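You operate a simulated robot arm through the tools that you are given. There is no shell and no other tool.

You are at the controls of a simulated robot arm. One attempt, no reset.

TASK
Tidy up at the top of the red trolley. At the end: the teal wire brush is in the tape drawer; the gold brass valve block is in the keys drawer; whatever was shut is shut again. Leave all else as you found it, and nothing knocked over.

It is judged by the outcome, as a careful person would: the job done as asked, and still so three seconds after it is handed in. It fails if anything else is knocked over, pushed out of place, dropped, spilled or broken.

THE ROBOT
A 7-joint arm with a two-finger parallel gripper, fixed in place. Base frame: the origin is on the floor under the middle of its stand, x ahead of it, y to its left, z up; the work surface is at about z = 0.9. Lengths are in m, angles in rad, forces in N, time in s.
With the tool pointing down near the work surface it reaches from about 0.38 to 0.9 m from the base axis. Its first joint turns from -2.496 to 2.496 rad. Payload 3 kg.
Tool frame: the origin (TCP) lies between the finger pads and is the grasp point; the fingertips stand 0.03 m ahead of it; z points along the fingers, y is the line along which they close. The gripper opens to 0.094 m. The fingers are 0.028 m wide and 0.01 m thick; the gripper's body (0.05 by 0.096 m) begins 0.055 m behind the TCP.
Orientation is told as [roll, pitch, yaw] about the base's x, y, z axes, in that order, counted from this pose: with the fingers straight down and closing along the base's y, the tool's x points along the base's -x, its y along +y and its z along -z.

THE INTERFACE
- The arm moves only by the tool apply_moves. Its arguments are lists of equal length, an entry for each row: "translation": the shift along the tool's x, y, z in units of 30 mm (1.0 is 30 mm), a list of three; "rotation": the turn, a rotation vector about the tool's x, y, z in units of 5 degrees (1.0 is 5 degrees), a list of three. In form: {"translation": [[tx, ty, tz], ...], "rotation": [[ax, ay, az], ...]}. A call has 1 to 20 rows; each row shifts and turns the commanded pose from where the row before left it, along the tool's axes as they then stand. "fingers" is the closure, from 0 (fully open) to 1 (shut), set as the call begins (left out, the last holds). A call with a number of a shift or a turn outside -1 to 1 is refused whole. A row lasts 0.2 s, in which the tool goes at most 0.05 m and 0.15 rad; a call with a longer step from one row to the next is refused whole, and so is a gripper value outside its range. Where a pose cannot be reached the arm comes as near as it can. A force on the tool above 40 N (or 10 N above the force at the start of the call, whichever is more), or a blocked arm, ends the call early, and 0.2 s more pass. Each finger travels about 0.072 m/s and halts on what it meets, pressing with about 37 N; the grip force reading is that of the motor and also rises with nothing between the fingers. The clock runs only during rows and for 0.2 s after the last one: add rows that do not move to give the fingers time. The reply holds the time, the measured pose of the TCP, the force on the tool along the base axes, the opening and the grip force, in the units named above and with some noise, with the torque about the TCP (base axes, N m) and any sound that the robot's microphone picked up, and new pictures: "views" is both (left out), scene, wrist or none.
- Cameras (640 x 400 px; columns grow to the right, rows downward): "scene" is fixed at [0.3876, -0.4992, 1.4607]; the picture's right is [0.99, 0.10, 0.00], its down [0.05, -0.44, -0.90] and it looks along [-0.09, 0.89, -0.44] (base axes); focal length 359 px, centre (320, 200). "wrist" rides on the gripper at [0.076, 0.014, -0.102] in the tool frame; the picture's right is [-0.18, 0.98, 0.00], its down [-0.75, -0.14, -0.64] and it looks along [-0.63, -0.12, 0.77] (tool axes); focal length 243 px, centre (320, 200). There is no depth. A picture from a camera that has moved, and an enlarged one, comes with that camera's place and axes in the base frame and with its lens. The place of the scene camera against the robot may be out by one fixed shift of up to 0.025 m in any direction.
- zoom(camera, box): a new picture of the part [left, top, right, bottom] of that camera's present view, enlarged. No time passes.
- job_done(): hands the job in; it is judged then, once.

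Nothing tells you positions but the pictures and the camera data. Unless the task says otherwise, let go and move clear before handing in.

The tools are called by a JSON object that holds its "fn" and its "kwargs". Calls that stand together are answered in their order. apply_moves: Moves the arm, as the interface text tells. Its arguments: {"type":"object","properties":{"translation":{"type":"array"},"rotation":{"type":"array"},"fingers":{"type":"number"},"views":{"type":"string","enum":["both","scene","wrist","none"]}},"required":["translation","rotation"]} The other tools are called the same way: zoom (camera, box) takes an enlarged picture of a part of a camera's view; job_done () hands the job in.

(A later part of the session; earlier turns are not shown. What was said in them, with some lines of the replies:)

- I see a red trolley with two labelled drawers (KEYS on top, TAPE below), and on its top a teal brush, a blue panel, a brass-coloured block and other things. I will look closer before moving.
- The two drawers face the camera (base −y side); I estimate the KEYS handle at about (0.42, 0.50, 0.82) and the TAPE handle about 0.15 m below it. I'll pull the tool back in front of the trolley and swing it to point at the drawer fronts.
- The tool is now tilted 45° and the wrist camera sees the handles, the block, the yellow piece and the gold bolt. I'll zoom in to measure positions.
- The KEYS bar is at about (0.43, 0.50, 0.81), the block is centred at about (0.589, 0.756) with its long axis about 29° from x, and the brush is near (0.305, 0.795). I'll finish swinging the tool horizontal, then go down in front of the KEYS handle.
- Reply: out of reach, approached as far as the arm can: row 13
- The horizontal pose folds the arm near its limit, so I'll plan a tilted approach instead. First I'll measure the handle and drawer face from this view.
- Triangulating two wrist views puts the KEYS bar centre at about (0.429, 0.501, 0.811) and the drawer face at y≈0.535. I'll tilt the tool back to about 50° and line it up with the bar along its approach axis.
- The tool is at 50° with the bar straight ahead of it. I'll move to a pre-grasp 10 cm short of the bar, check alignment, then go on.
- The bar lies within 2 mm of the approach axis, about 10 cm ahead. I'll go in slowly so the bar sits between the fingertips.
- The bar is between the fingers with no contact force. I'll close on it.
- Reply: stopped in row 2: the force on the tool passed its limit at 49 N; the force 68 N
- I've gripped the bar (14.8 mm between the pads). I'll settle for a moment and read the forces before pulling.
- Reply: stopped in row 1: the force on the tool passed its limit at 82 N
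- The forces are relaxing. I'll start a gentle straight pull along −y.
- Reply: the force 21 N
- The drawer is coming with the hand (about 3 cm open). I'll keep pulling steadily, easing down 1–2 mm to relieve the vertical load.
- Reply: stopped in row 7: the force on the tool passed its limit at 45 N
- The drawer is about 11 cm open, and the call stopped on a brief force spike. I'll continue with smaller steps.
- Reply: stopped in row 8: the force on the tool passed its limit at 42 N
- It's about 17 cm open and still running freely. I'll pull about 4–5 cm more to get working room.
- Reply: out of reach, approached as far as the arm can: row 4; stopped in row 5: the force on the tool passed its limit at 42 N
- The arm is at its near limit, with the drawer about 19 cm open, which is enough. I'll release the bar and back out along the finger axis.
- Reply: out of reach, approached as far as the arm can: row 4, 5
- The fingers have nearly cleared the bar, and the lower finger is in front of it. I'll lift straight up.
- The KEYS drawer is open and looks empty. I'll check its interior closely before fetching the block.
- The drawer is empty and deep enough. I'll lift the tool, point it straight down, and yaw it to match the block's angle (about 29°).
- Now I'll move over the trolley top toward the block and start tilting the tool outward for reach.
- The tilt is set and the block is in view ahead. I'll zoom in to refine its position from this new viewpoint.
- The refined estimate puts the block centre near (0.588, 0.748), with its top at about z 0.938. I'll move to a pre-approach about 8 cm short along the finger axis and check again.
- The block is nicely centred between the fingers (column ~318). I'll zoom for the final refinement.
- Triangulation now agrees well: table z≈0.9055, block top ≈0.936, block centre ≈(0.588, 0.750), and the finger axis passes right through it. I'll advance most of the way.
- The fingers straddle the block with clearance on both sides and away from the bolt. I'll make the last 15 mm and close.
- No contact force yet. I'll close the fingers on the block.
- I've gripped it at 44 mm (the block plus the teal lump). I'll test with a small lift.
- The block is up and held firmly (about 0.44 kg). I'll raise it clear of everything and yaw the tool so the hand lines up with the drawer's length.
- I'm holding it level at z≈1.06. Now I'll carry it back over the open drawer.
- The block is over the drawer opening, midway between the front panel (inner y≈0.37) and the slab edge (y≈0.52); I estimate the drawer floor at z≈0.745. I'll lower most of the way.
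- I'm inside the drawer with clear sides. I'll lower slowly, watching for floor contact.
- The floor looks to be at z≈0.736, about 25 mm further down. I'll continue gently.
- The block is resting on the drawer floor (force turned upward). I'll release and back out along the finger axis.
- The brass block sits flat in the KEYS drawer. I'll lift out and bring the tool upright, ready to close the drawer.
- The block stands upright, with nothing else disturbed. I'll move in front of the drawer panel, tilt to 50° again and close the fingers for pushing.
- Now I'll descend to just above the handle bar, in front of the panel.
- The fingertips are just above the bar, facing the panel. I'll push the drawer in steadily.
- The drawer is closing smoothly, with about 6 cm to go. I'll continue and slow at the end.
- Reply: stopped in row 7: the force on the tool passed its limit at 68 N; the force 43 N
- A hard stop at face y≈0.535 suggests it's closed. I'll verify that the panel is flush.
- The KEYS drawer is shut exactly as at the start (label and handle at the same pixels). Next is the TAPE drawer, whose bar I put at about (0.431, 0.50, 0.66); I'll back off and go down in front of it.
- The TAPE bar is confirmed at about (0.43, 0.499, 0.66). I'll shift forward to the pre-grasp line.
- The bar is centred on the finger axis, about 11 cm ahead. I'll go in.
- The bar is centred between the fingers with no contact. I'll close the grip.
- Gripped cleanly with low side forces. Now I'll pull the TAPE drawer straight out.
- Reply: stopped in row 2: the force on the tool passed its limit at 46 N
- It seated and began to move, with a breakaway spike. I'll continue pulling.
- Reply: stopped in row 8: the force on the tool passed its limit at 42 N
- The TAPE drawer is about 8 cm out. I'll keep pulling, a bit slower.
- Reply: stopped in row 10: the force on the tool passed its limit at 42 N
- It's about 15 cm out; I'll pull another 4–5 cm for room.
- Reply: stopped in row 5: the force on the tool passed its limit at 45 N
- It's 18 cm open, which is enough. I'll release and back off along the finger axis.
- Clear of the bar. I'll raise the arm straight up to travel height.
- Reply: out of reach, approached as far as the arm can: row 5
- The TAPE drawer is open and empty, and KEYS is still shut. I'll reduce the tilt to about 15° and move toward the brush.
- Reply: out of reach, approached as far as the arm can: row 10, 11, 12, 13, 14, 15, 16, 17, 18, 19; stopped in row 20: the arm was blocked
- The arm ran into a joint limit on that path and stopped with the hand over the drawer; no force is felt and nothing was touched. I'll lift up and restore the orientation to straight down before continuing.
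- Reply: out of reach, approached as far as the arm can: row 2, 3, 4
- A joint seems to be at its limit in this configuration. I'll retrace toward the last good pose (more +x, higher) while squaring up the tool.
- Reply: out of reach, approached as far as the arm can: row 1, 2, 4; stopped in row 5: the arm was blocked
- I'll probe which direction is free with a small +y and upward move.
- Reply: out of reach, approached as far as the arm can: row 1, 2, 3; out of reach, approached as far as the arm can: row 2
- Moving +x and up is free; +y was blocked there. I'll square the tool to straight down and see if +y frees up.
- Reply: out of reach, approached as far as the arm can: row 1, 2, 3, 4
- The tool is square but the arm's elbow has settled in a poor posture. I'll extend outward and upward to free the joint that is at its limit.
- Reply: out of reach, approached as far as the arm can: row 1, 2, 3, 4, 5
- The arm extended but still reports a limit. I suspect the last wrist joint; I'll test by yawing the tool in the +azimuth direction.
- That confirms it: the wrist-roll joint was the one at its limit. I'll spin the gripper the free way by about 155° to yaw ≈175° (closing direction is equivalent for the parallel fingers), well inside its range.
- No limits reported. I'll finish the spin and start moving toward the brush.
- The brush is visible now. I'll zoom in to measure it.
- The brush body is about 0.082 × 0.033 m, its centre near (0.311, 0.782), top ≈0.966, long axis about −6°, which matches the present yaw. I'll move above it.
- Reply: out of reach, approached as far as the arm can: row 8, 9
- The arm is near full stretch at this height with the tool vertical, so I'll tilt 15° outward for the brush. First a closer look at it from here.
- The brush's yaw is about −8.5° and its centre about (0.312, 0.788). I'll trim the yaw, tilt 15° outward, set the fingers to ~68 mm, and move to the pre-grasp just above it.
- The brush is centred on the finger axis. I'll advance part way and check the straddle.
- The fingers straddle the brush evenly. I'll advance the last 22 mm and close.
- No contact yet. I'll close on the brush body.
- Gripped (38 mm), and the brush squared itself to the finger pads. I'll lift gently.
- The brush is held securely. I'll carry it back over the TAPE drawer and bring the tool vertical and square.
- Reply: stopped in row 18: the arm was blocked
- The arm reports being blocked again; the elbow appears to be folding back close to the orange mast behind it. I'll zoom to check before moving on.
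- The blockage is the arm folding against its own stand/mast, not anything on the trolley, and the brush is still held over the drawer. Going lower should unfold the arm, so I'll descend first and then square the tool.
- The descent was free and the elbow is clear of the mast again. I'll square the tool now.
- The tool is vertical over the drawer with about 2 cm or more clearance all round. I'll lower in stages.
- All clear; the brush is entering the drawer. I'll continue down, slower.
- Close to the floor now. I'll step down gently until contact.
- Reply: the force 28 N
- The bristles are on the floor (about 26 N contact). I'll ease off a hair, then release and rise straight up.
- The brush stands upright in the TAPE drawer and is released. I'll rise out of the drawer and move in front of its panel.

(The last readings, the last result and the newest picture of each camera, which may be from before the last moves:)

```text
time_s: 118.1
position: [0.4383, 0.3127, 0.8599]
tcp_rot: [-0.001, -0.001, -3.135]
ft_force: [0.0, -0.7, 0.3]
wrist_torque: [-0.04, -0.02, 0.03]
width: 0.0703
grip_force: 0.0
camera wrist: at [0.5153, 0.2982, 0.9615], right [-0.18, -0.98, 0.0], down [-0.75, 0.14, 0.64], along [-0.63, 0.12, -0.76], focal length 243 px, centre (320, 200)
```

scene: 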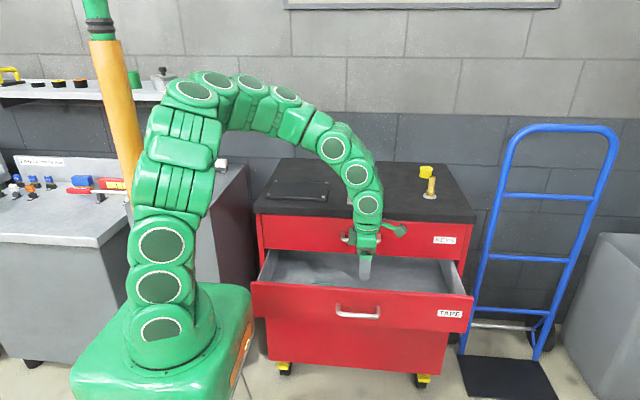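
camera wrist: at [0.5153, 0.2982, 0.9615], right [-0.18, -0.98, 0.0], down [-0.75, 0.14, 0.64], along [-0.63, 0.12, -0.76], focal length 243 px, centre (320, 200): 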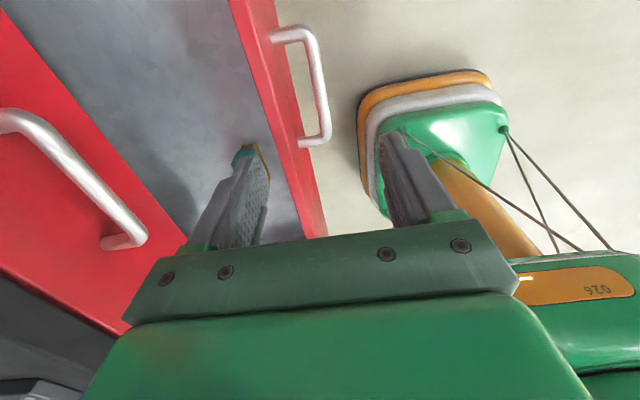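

The TAPE drawer contents look right and the arm is free here. I'll close the fingers and tilt 50° toward the panel for pushing.

{"fn": "apply_moves", "kwargs": {"translation": [[0, 0.33, 0], [0, 0.33, 0], [0, 0, 0], [0, 0, 0], [0, 0, 0], [0, 0, 0], [0, 0, 0], [0, 0, 0], [0, 0, 0], [0, 0, 0], [0, 0, 0], [0, 0, 0], [0, 0, 0]], "rotation": [[0, 0, 0], [0, 0, 0], [1, 0, 0], [1, 0, 0], [1, 0, 0], [1, 0, 0], [1, 0, 0], [1, 0, 0], [1, 0, 0], [1, 0, 0], [1, 0, 0], [1, 0, 0], [0, 0, 0]], "fingers": 1.0, "views": "both"}}

```text
time_s: 120.9
position: [0.4388, 0.2934, 0.8594]
tcp_rot: [-0.874, -0.003, -3.136]
ft_force: [0.3, 0.9, 0.1]
wrist_torque: [-0.02, 0.01, 0.01]
width: 0.0
grip_force: 32.7
camera wrist: at [0.5171, 0.2062, 0.9142], right [-0.18, -0.63, -0.75], down [-0.75, -0.41, 0.52], along [-0.64, 0.66, -0.4], focal length 243 px, centre (320, 200)
```

scene: 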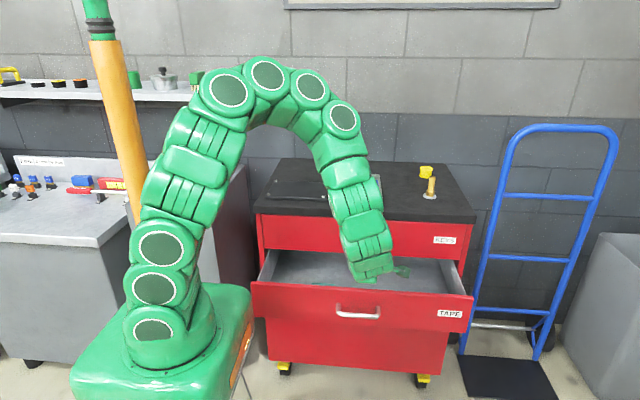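
wrist: 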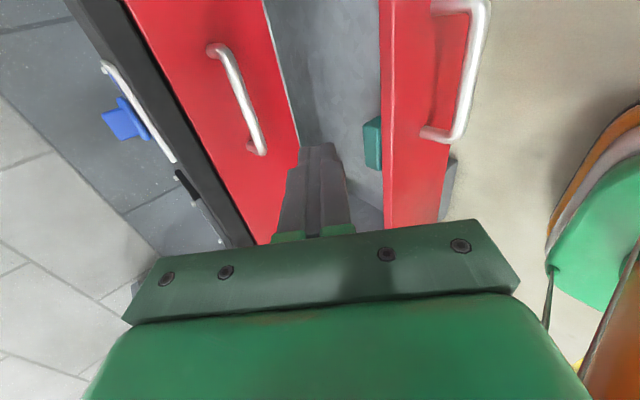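

Now I'll descend in front of the TAPE panel, stopping just above its bar.

{"fn": "apply_moves", "kwargs": {"translation": [[0, 0.75, 0.63], [0, 0.75, 0.63], [0, 0.75, 0.63], [0, 0.75, 0.63], [0, 0.75, 0.63], [0, 0, 0]], "rotation": [[0, 0, 0], [0, 0, 0], [0, 0, 0], [0, 0, 0], [0, 0, 0], [0, 0, 0]], "views": "both"}}

```text
time_s: 122.3
position: [0.4396, 0.2955, 0.7143]
tcp_rot: [-0.875, -0.004, -3.138]
ft_force: [0.7, 0.3, -0.4]
wrist_torque: [-0.01, 0.01, -0.01]
width: 0.0001
grip_force: 32.7
camera wrist: at [0.5176, 0.2074, 0.7692], right [-0.18, -0.63, -0.75], down [-0.75, -0.41, 0.52], along [-0.64, 0.66, -0.4], focal length 243 px, centre (320, 200)
```

scene: 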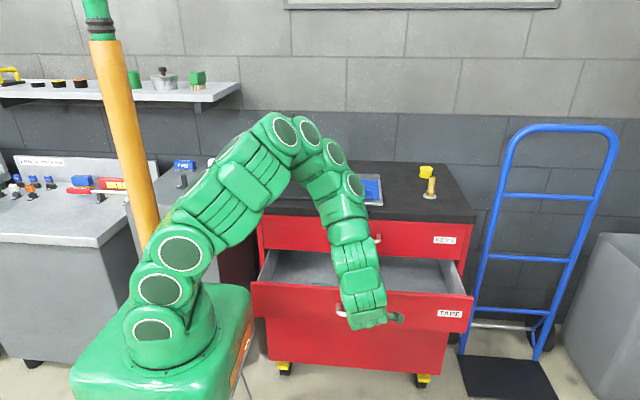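
wrist: 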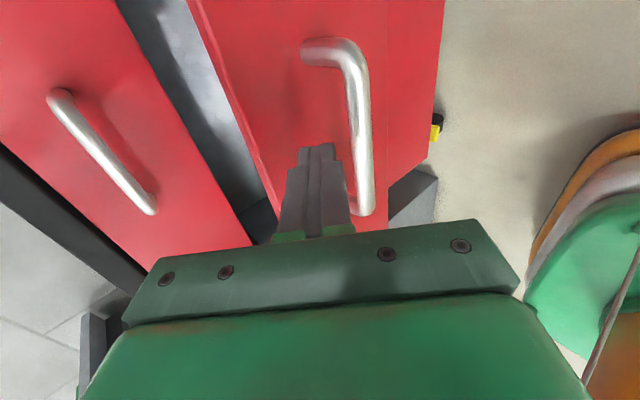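

The tips are just above the TAPE bar, facing the panel. I'll push it closed steadily.

{"fn": "apply_moves", "kwargs": {"translation": [[0, 0.2, 0.17], [0, -0.257, 0.307], [0, -0.257, 0.307], [0, -0.257, 0.307], [0, -0.257, 0.307], [0, -0.257, 0.307], [0, -0.257, 0.307], [0, -0.257, 0.307], [0, -0.257, 0.307], [0, -0.257, 0.307], [0, -0.257, 0.307], [0, -0.257, 0.307], [0, -0.257, 0.307]], "rotation": [[0, 0, 0], [0, 0, 0], [0, 0, 0], [0, 0, 0], [0, 0, 0], [0, 0, 0], [0, 0, 0], [0, 0, 0], [0, 0, 0], [0, 0, 0], [0, 0, 0], [0, 0, 0], [0, 0, 0]], "views": "both"}}

```text
time_s: 125.1
position: [0.44, 0.4362, 0.7051]
tcp_rot: [-0.875, -0.004, -3.134]
ft_force: [-0.9, -0.7, 1.2]
wrist_torque: [-0.02, 0.0, -0.02]
width: 0.0001
grip_force: 33.0
camera wrist: at [0.5163, 0.3497, 0.7603], right [-0.18, -0.63, -0.75], down [-0.75, -0.41, 0.52], along [-0.64, 0.66, -0.4], focal length 243 px, centre (320, 200)
```

scene: 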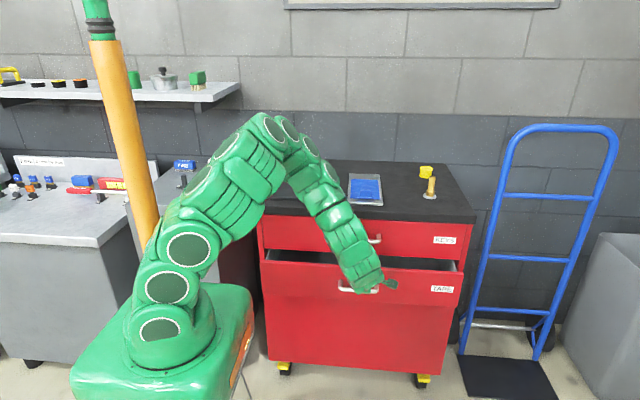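
wrist: 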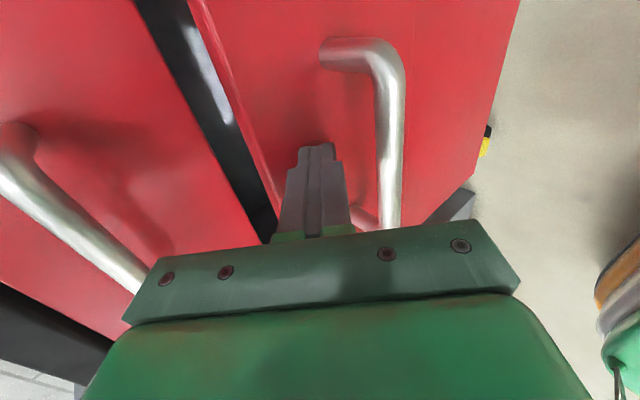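

It's closing smoothly, with 7 cm to go and about 2 cm clearance to the KEYS bar. I'll continue and slow near the end.

{"fn": "apply_moves", "kwargs": {"translation": [[0, -0.257, 0.307], [0, -0.257, 0.307], [0, -0.257, 0.307], [0, -0.257, 0.307], [0, -0.171, 0.205], [0, -0.086, 0.102], [0, -0.086, 0.102], [0, -0.086, 0.102], [0, -0.086, 0.102], [0, -0.086, 0.102]], "rotation": [[0, 0, 0], [0, 0, 0], [0, 0, 0], [0, 0, 0], [0, 0, 0], [0, 0, 0], [0, 0, 0], [0, 0, 0], [0, 0, 0], [0, 0, 0]], "views": "both"}}

```text
time_s: 127.0
position: [0.439, 0.5048, 0.7037]
tcp_rot: [-0.872, -0.003, -3.133]
ft_force: [-9.0, -18.3, 11.7]
wrist_torque: [0.12, 0.03, 0.13]
width: 0.0
grip_force: 32.6
stopped in row 9: the force on the tool passed its limit at 54 N (the readings are from after the stop); the commanded pose is now the measured one
camera wrist: at [0.5156, 0.4186, 0.7594], right [-0.18, -0.64, -0.75], down [-0.75, -0.41, 0.52], along [-0.64, 0.66, -0.4], focal length 243 px, centre (320, 200)
```

scene: 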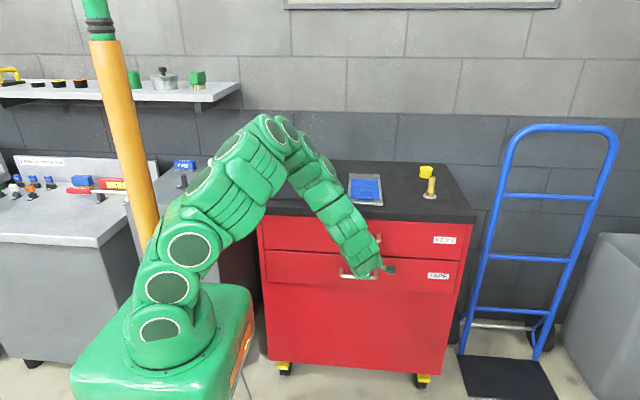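
wrist: 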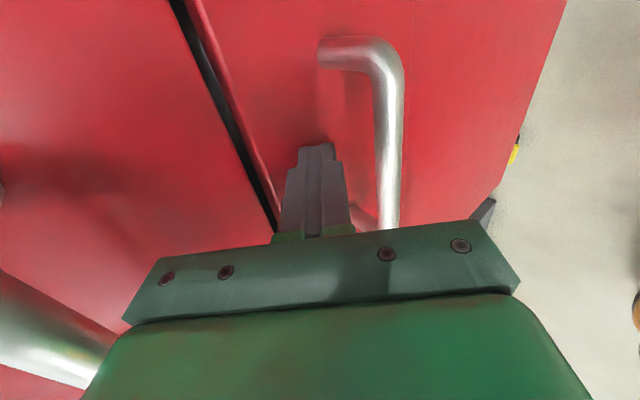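

It stopped against the closed position (same face depth as the KEYS drawer). I'll back straight off along −y and verify.

{"fn": "apply_moves", "kwargs": {"translation": [[0, 0.21, -0.256], [0, 0.428, -0.511], [0, 0.642, -0.767], [0, 0.642, -0.767], [0, 0.642, -0.767], [0, 0.642, -0.767], [0, 0.642, -0.767], [0, 0, 0]], "rotation": [[0, 0, 0], [0, 0, 0], [0, 0, 0], [0, 0, 0], [0, 0, 0], [0, 0, 0], [0, 0, 0], [0, 0, 0]], "views": "both"}}

{"fn": "zoom", "kwargs": {"camera": "scene", "box": [250, 190, 490, 300]}}

{"fn": "zoom", "kwargs": {"camera": "wrist", "box": [0, 0, 640, 240]}}

```text
time_s: 128.8
position: [0.4398, 0.3254, 0.7018]
tcp_rot: [-0.871, -0.003, -3.133]
ft_force: [0.2, -0.1, 0.6]
wrist_torque: [-0.01, -0.01, -0.01]
width: 0.0
grip_force: 33.5
camera wrist: at [0.517, 0.2383, 0.7587], right [-0.18, -0.63, -0.75], down [-0.75, -0.41, 0.52], along [-0.64, 0.66, -0.4], focal length 243 px, centre (320, 200)
```

scene: 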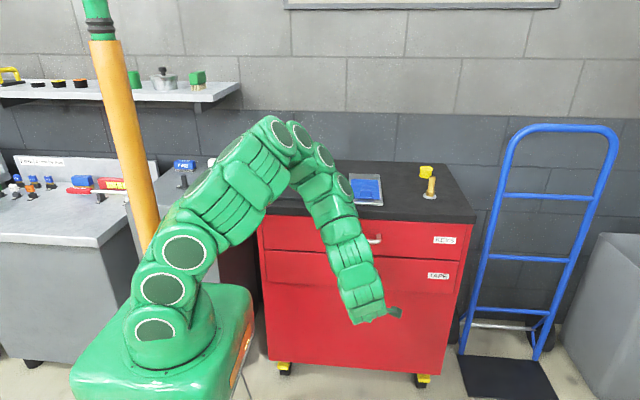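
wrist: 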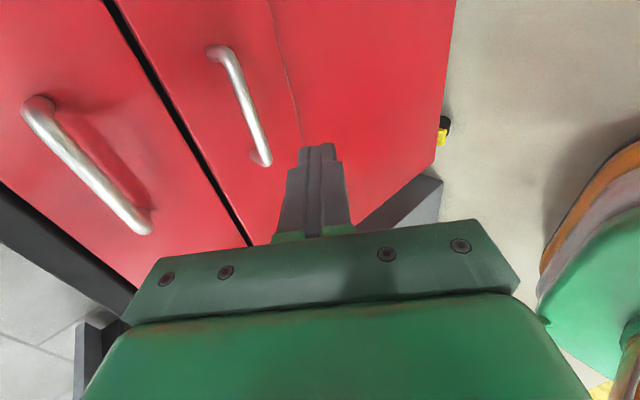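

```text
2.67 times, centred on (370, 245) of scene
camera zoom: at [0.3876, -0.4992, 1.4607], right [0.99, 0.1, 0.0], down [0.05, -0.44, -0.9], along [-0.09, 0.89, -0.44], focal length 957 px, centre (187, 80)
```

zoom: 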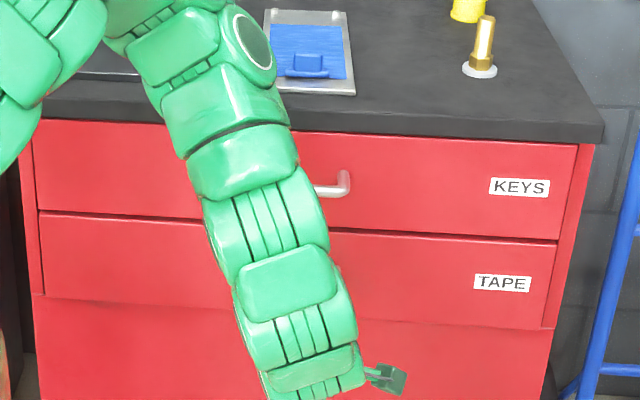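

```text
1.00 times, centred on (320, 120) of wrist (not enlarged: the box is as wide or as high as the picture)
camera zoom: at [0.517, 0.2383, 0.7587], right [-0.18, -0.63, -0.75], down [-0.75, -0.41, 0.52], along [-0.64, 0.66, -0.4], focal length 243 px, centre (320, 280)
```

zoom: 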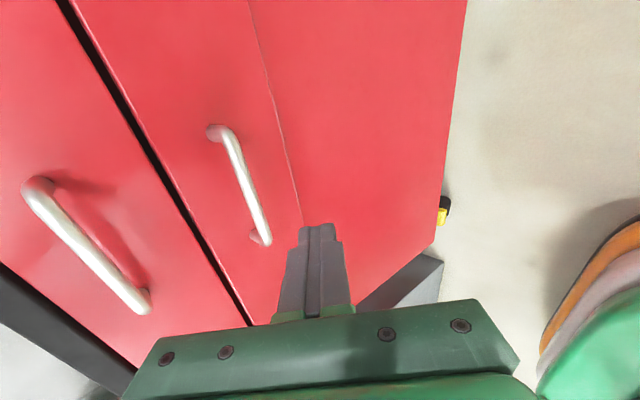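

Both drawers are flush (labels at the same pixels as when shut at the start). I'll raise the arm clear and inspect the whole trolley top.

{"fn": "apply_moves", "kwargs": {"translation": [[0, -0.767, -0.642], [0, -0.767, -0.642], [0, -0.767, -0.642], [0, -0.767, -0.642], [0, -0.767, -0.642], [0, -0.767, -0.642], [0, -0.767, -0.642], [0, -0.767, -0.642], [0, -0.767, -0.642], [0, 0, 0]], "rotation": [[0, 0, 0], [0, 0, 0], [0, 0, 0], [0, 0, 0], [0, 0, 0], [0, 0, 0], [0, 0, 0], [0, 0, 0], [0, 0, 0], [0, 0, 0]], "fingers": 0.5, "views": "both"}}

{"fn": "zoom", "kwargs": {"camera": "scene", "box": [250, 140, 490, 290]}}

```text
time_s: 131.0
position: [0.4394, 0.3246, 0.9738]
tcp_rot: [-0.872, -0.004, -3.134]
ft_force: [0.1, 0.0, -0.7]
wrist_torque: [-0.01, 0.04, -0.04]
width: 0.047
grip_force: 0.2
camera wrist: at [0.5179, 0.2378, 1.029], right [-0.18, -0.63, -0.75], down [-0.75, -0.41, 0.52], along [-0.64, 0.66, -0.4], focal length 243 px, centre (320, 200)
```

scene: 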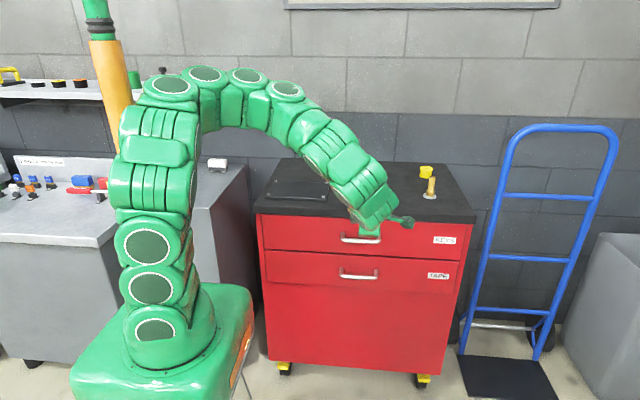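
wrist: 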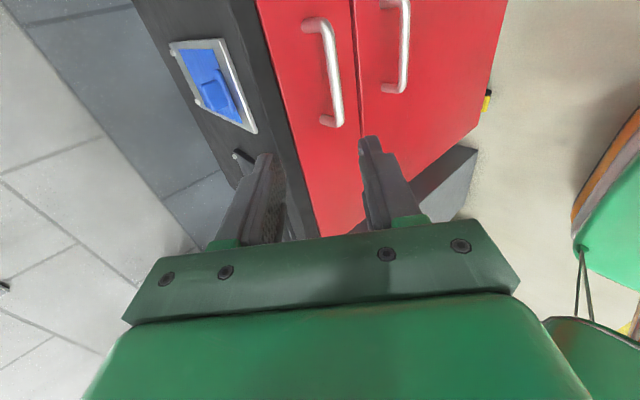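

```text
2.67 times, centred on (370, 215) of scene
camera zoom: at [0.3876, -0.4992, 1.4607], right [0.99, 0.1, 0.0], down [0.05, -0.44, -0.9], along [-0.09, 0.89, -0.44], focal length 957 px, centre (187, 160)
```

zoom: 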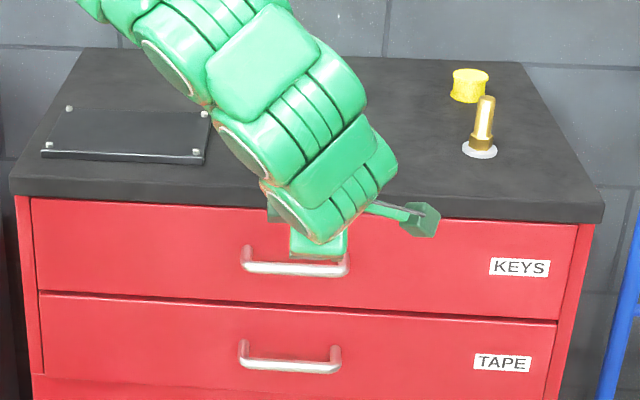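

Both drawers are shut, with handles and labels exactly where they began. The plate, yellow piece and bolt match the first picture, and the blue panel was in place in the earlier view. The block is in KEYS, the brush is in TAPE, and the gripper is empty and clear, so I'm handing in.

{"fn": "job_done", "kwargs": {}}

```text
The job is handed in.
```

The job is handed in. The brass valve block is in the keys drawer and the teal wire brush is in the tape drawer. Both drawers are shut again.

- **Drawers:** after closing, both handles and labels sat at the same places in the picture as at the start.
- **Placement:** I set the block and the brush down on the drawer floors, and both were upright when I let go.
- **Everything else:** the black plate, the yellow piece and the gold bolt matched the first picture at the end. The arm hid the blue panel in the last check, but it looked unmoved in the one just before.
- **Arm stops:** the arm was reported blocked a few times in mid-air, once while it was carrying the brush. The first stops were a wrist joint at its limit. The one with the brush was probably the elbow folding back towards its own mast. Forces on the tool stayed near zero each time, and I saw nothing on the trolley disturbed.
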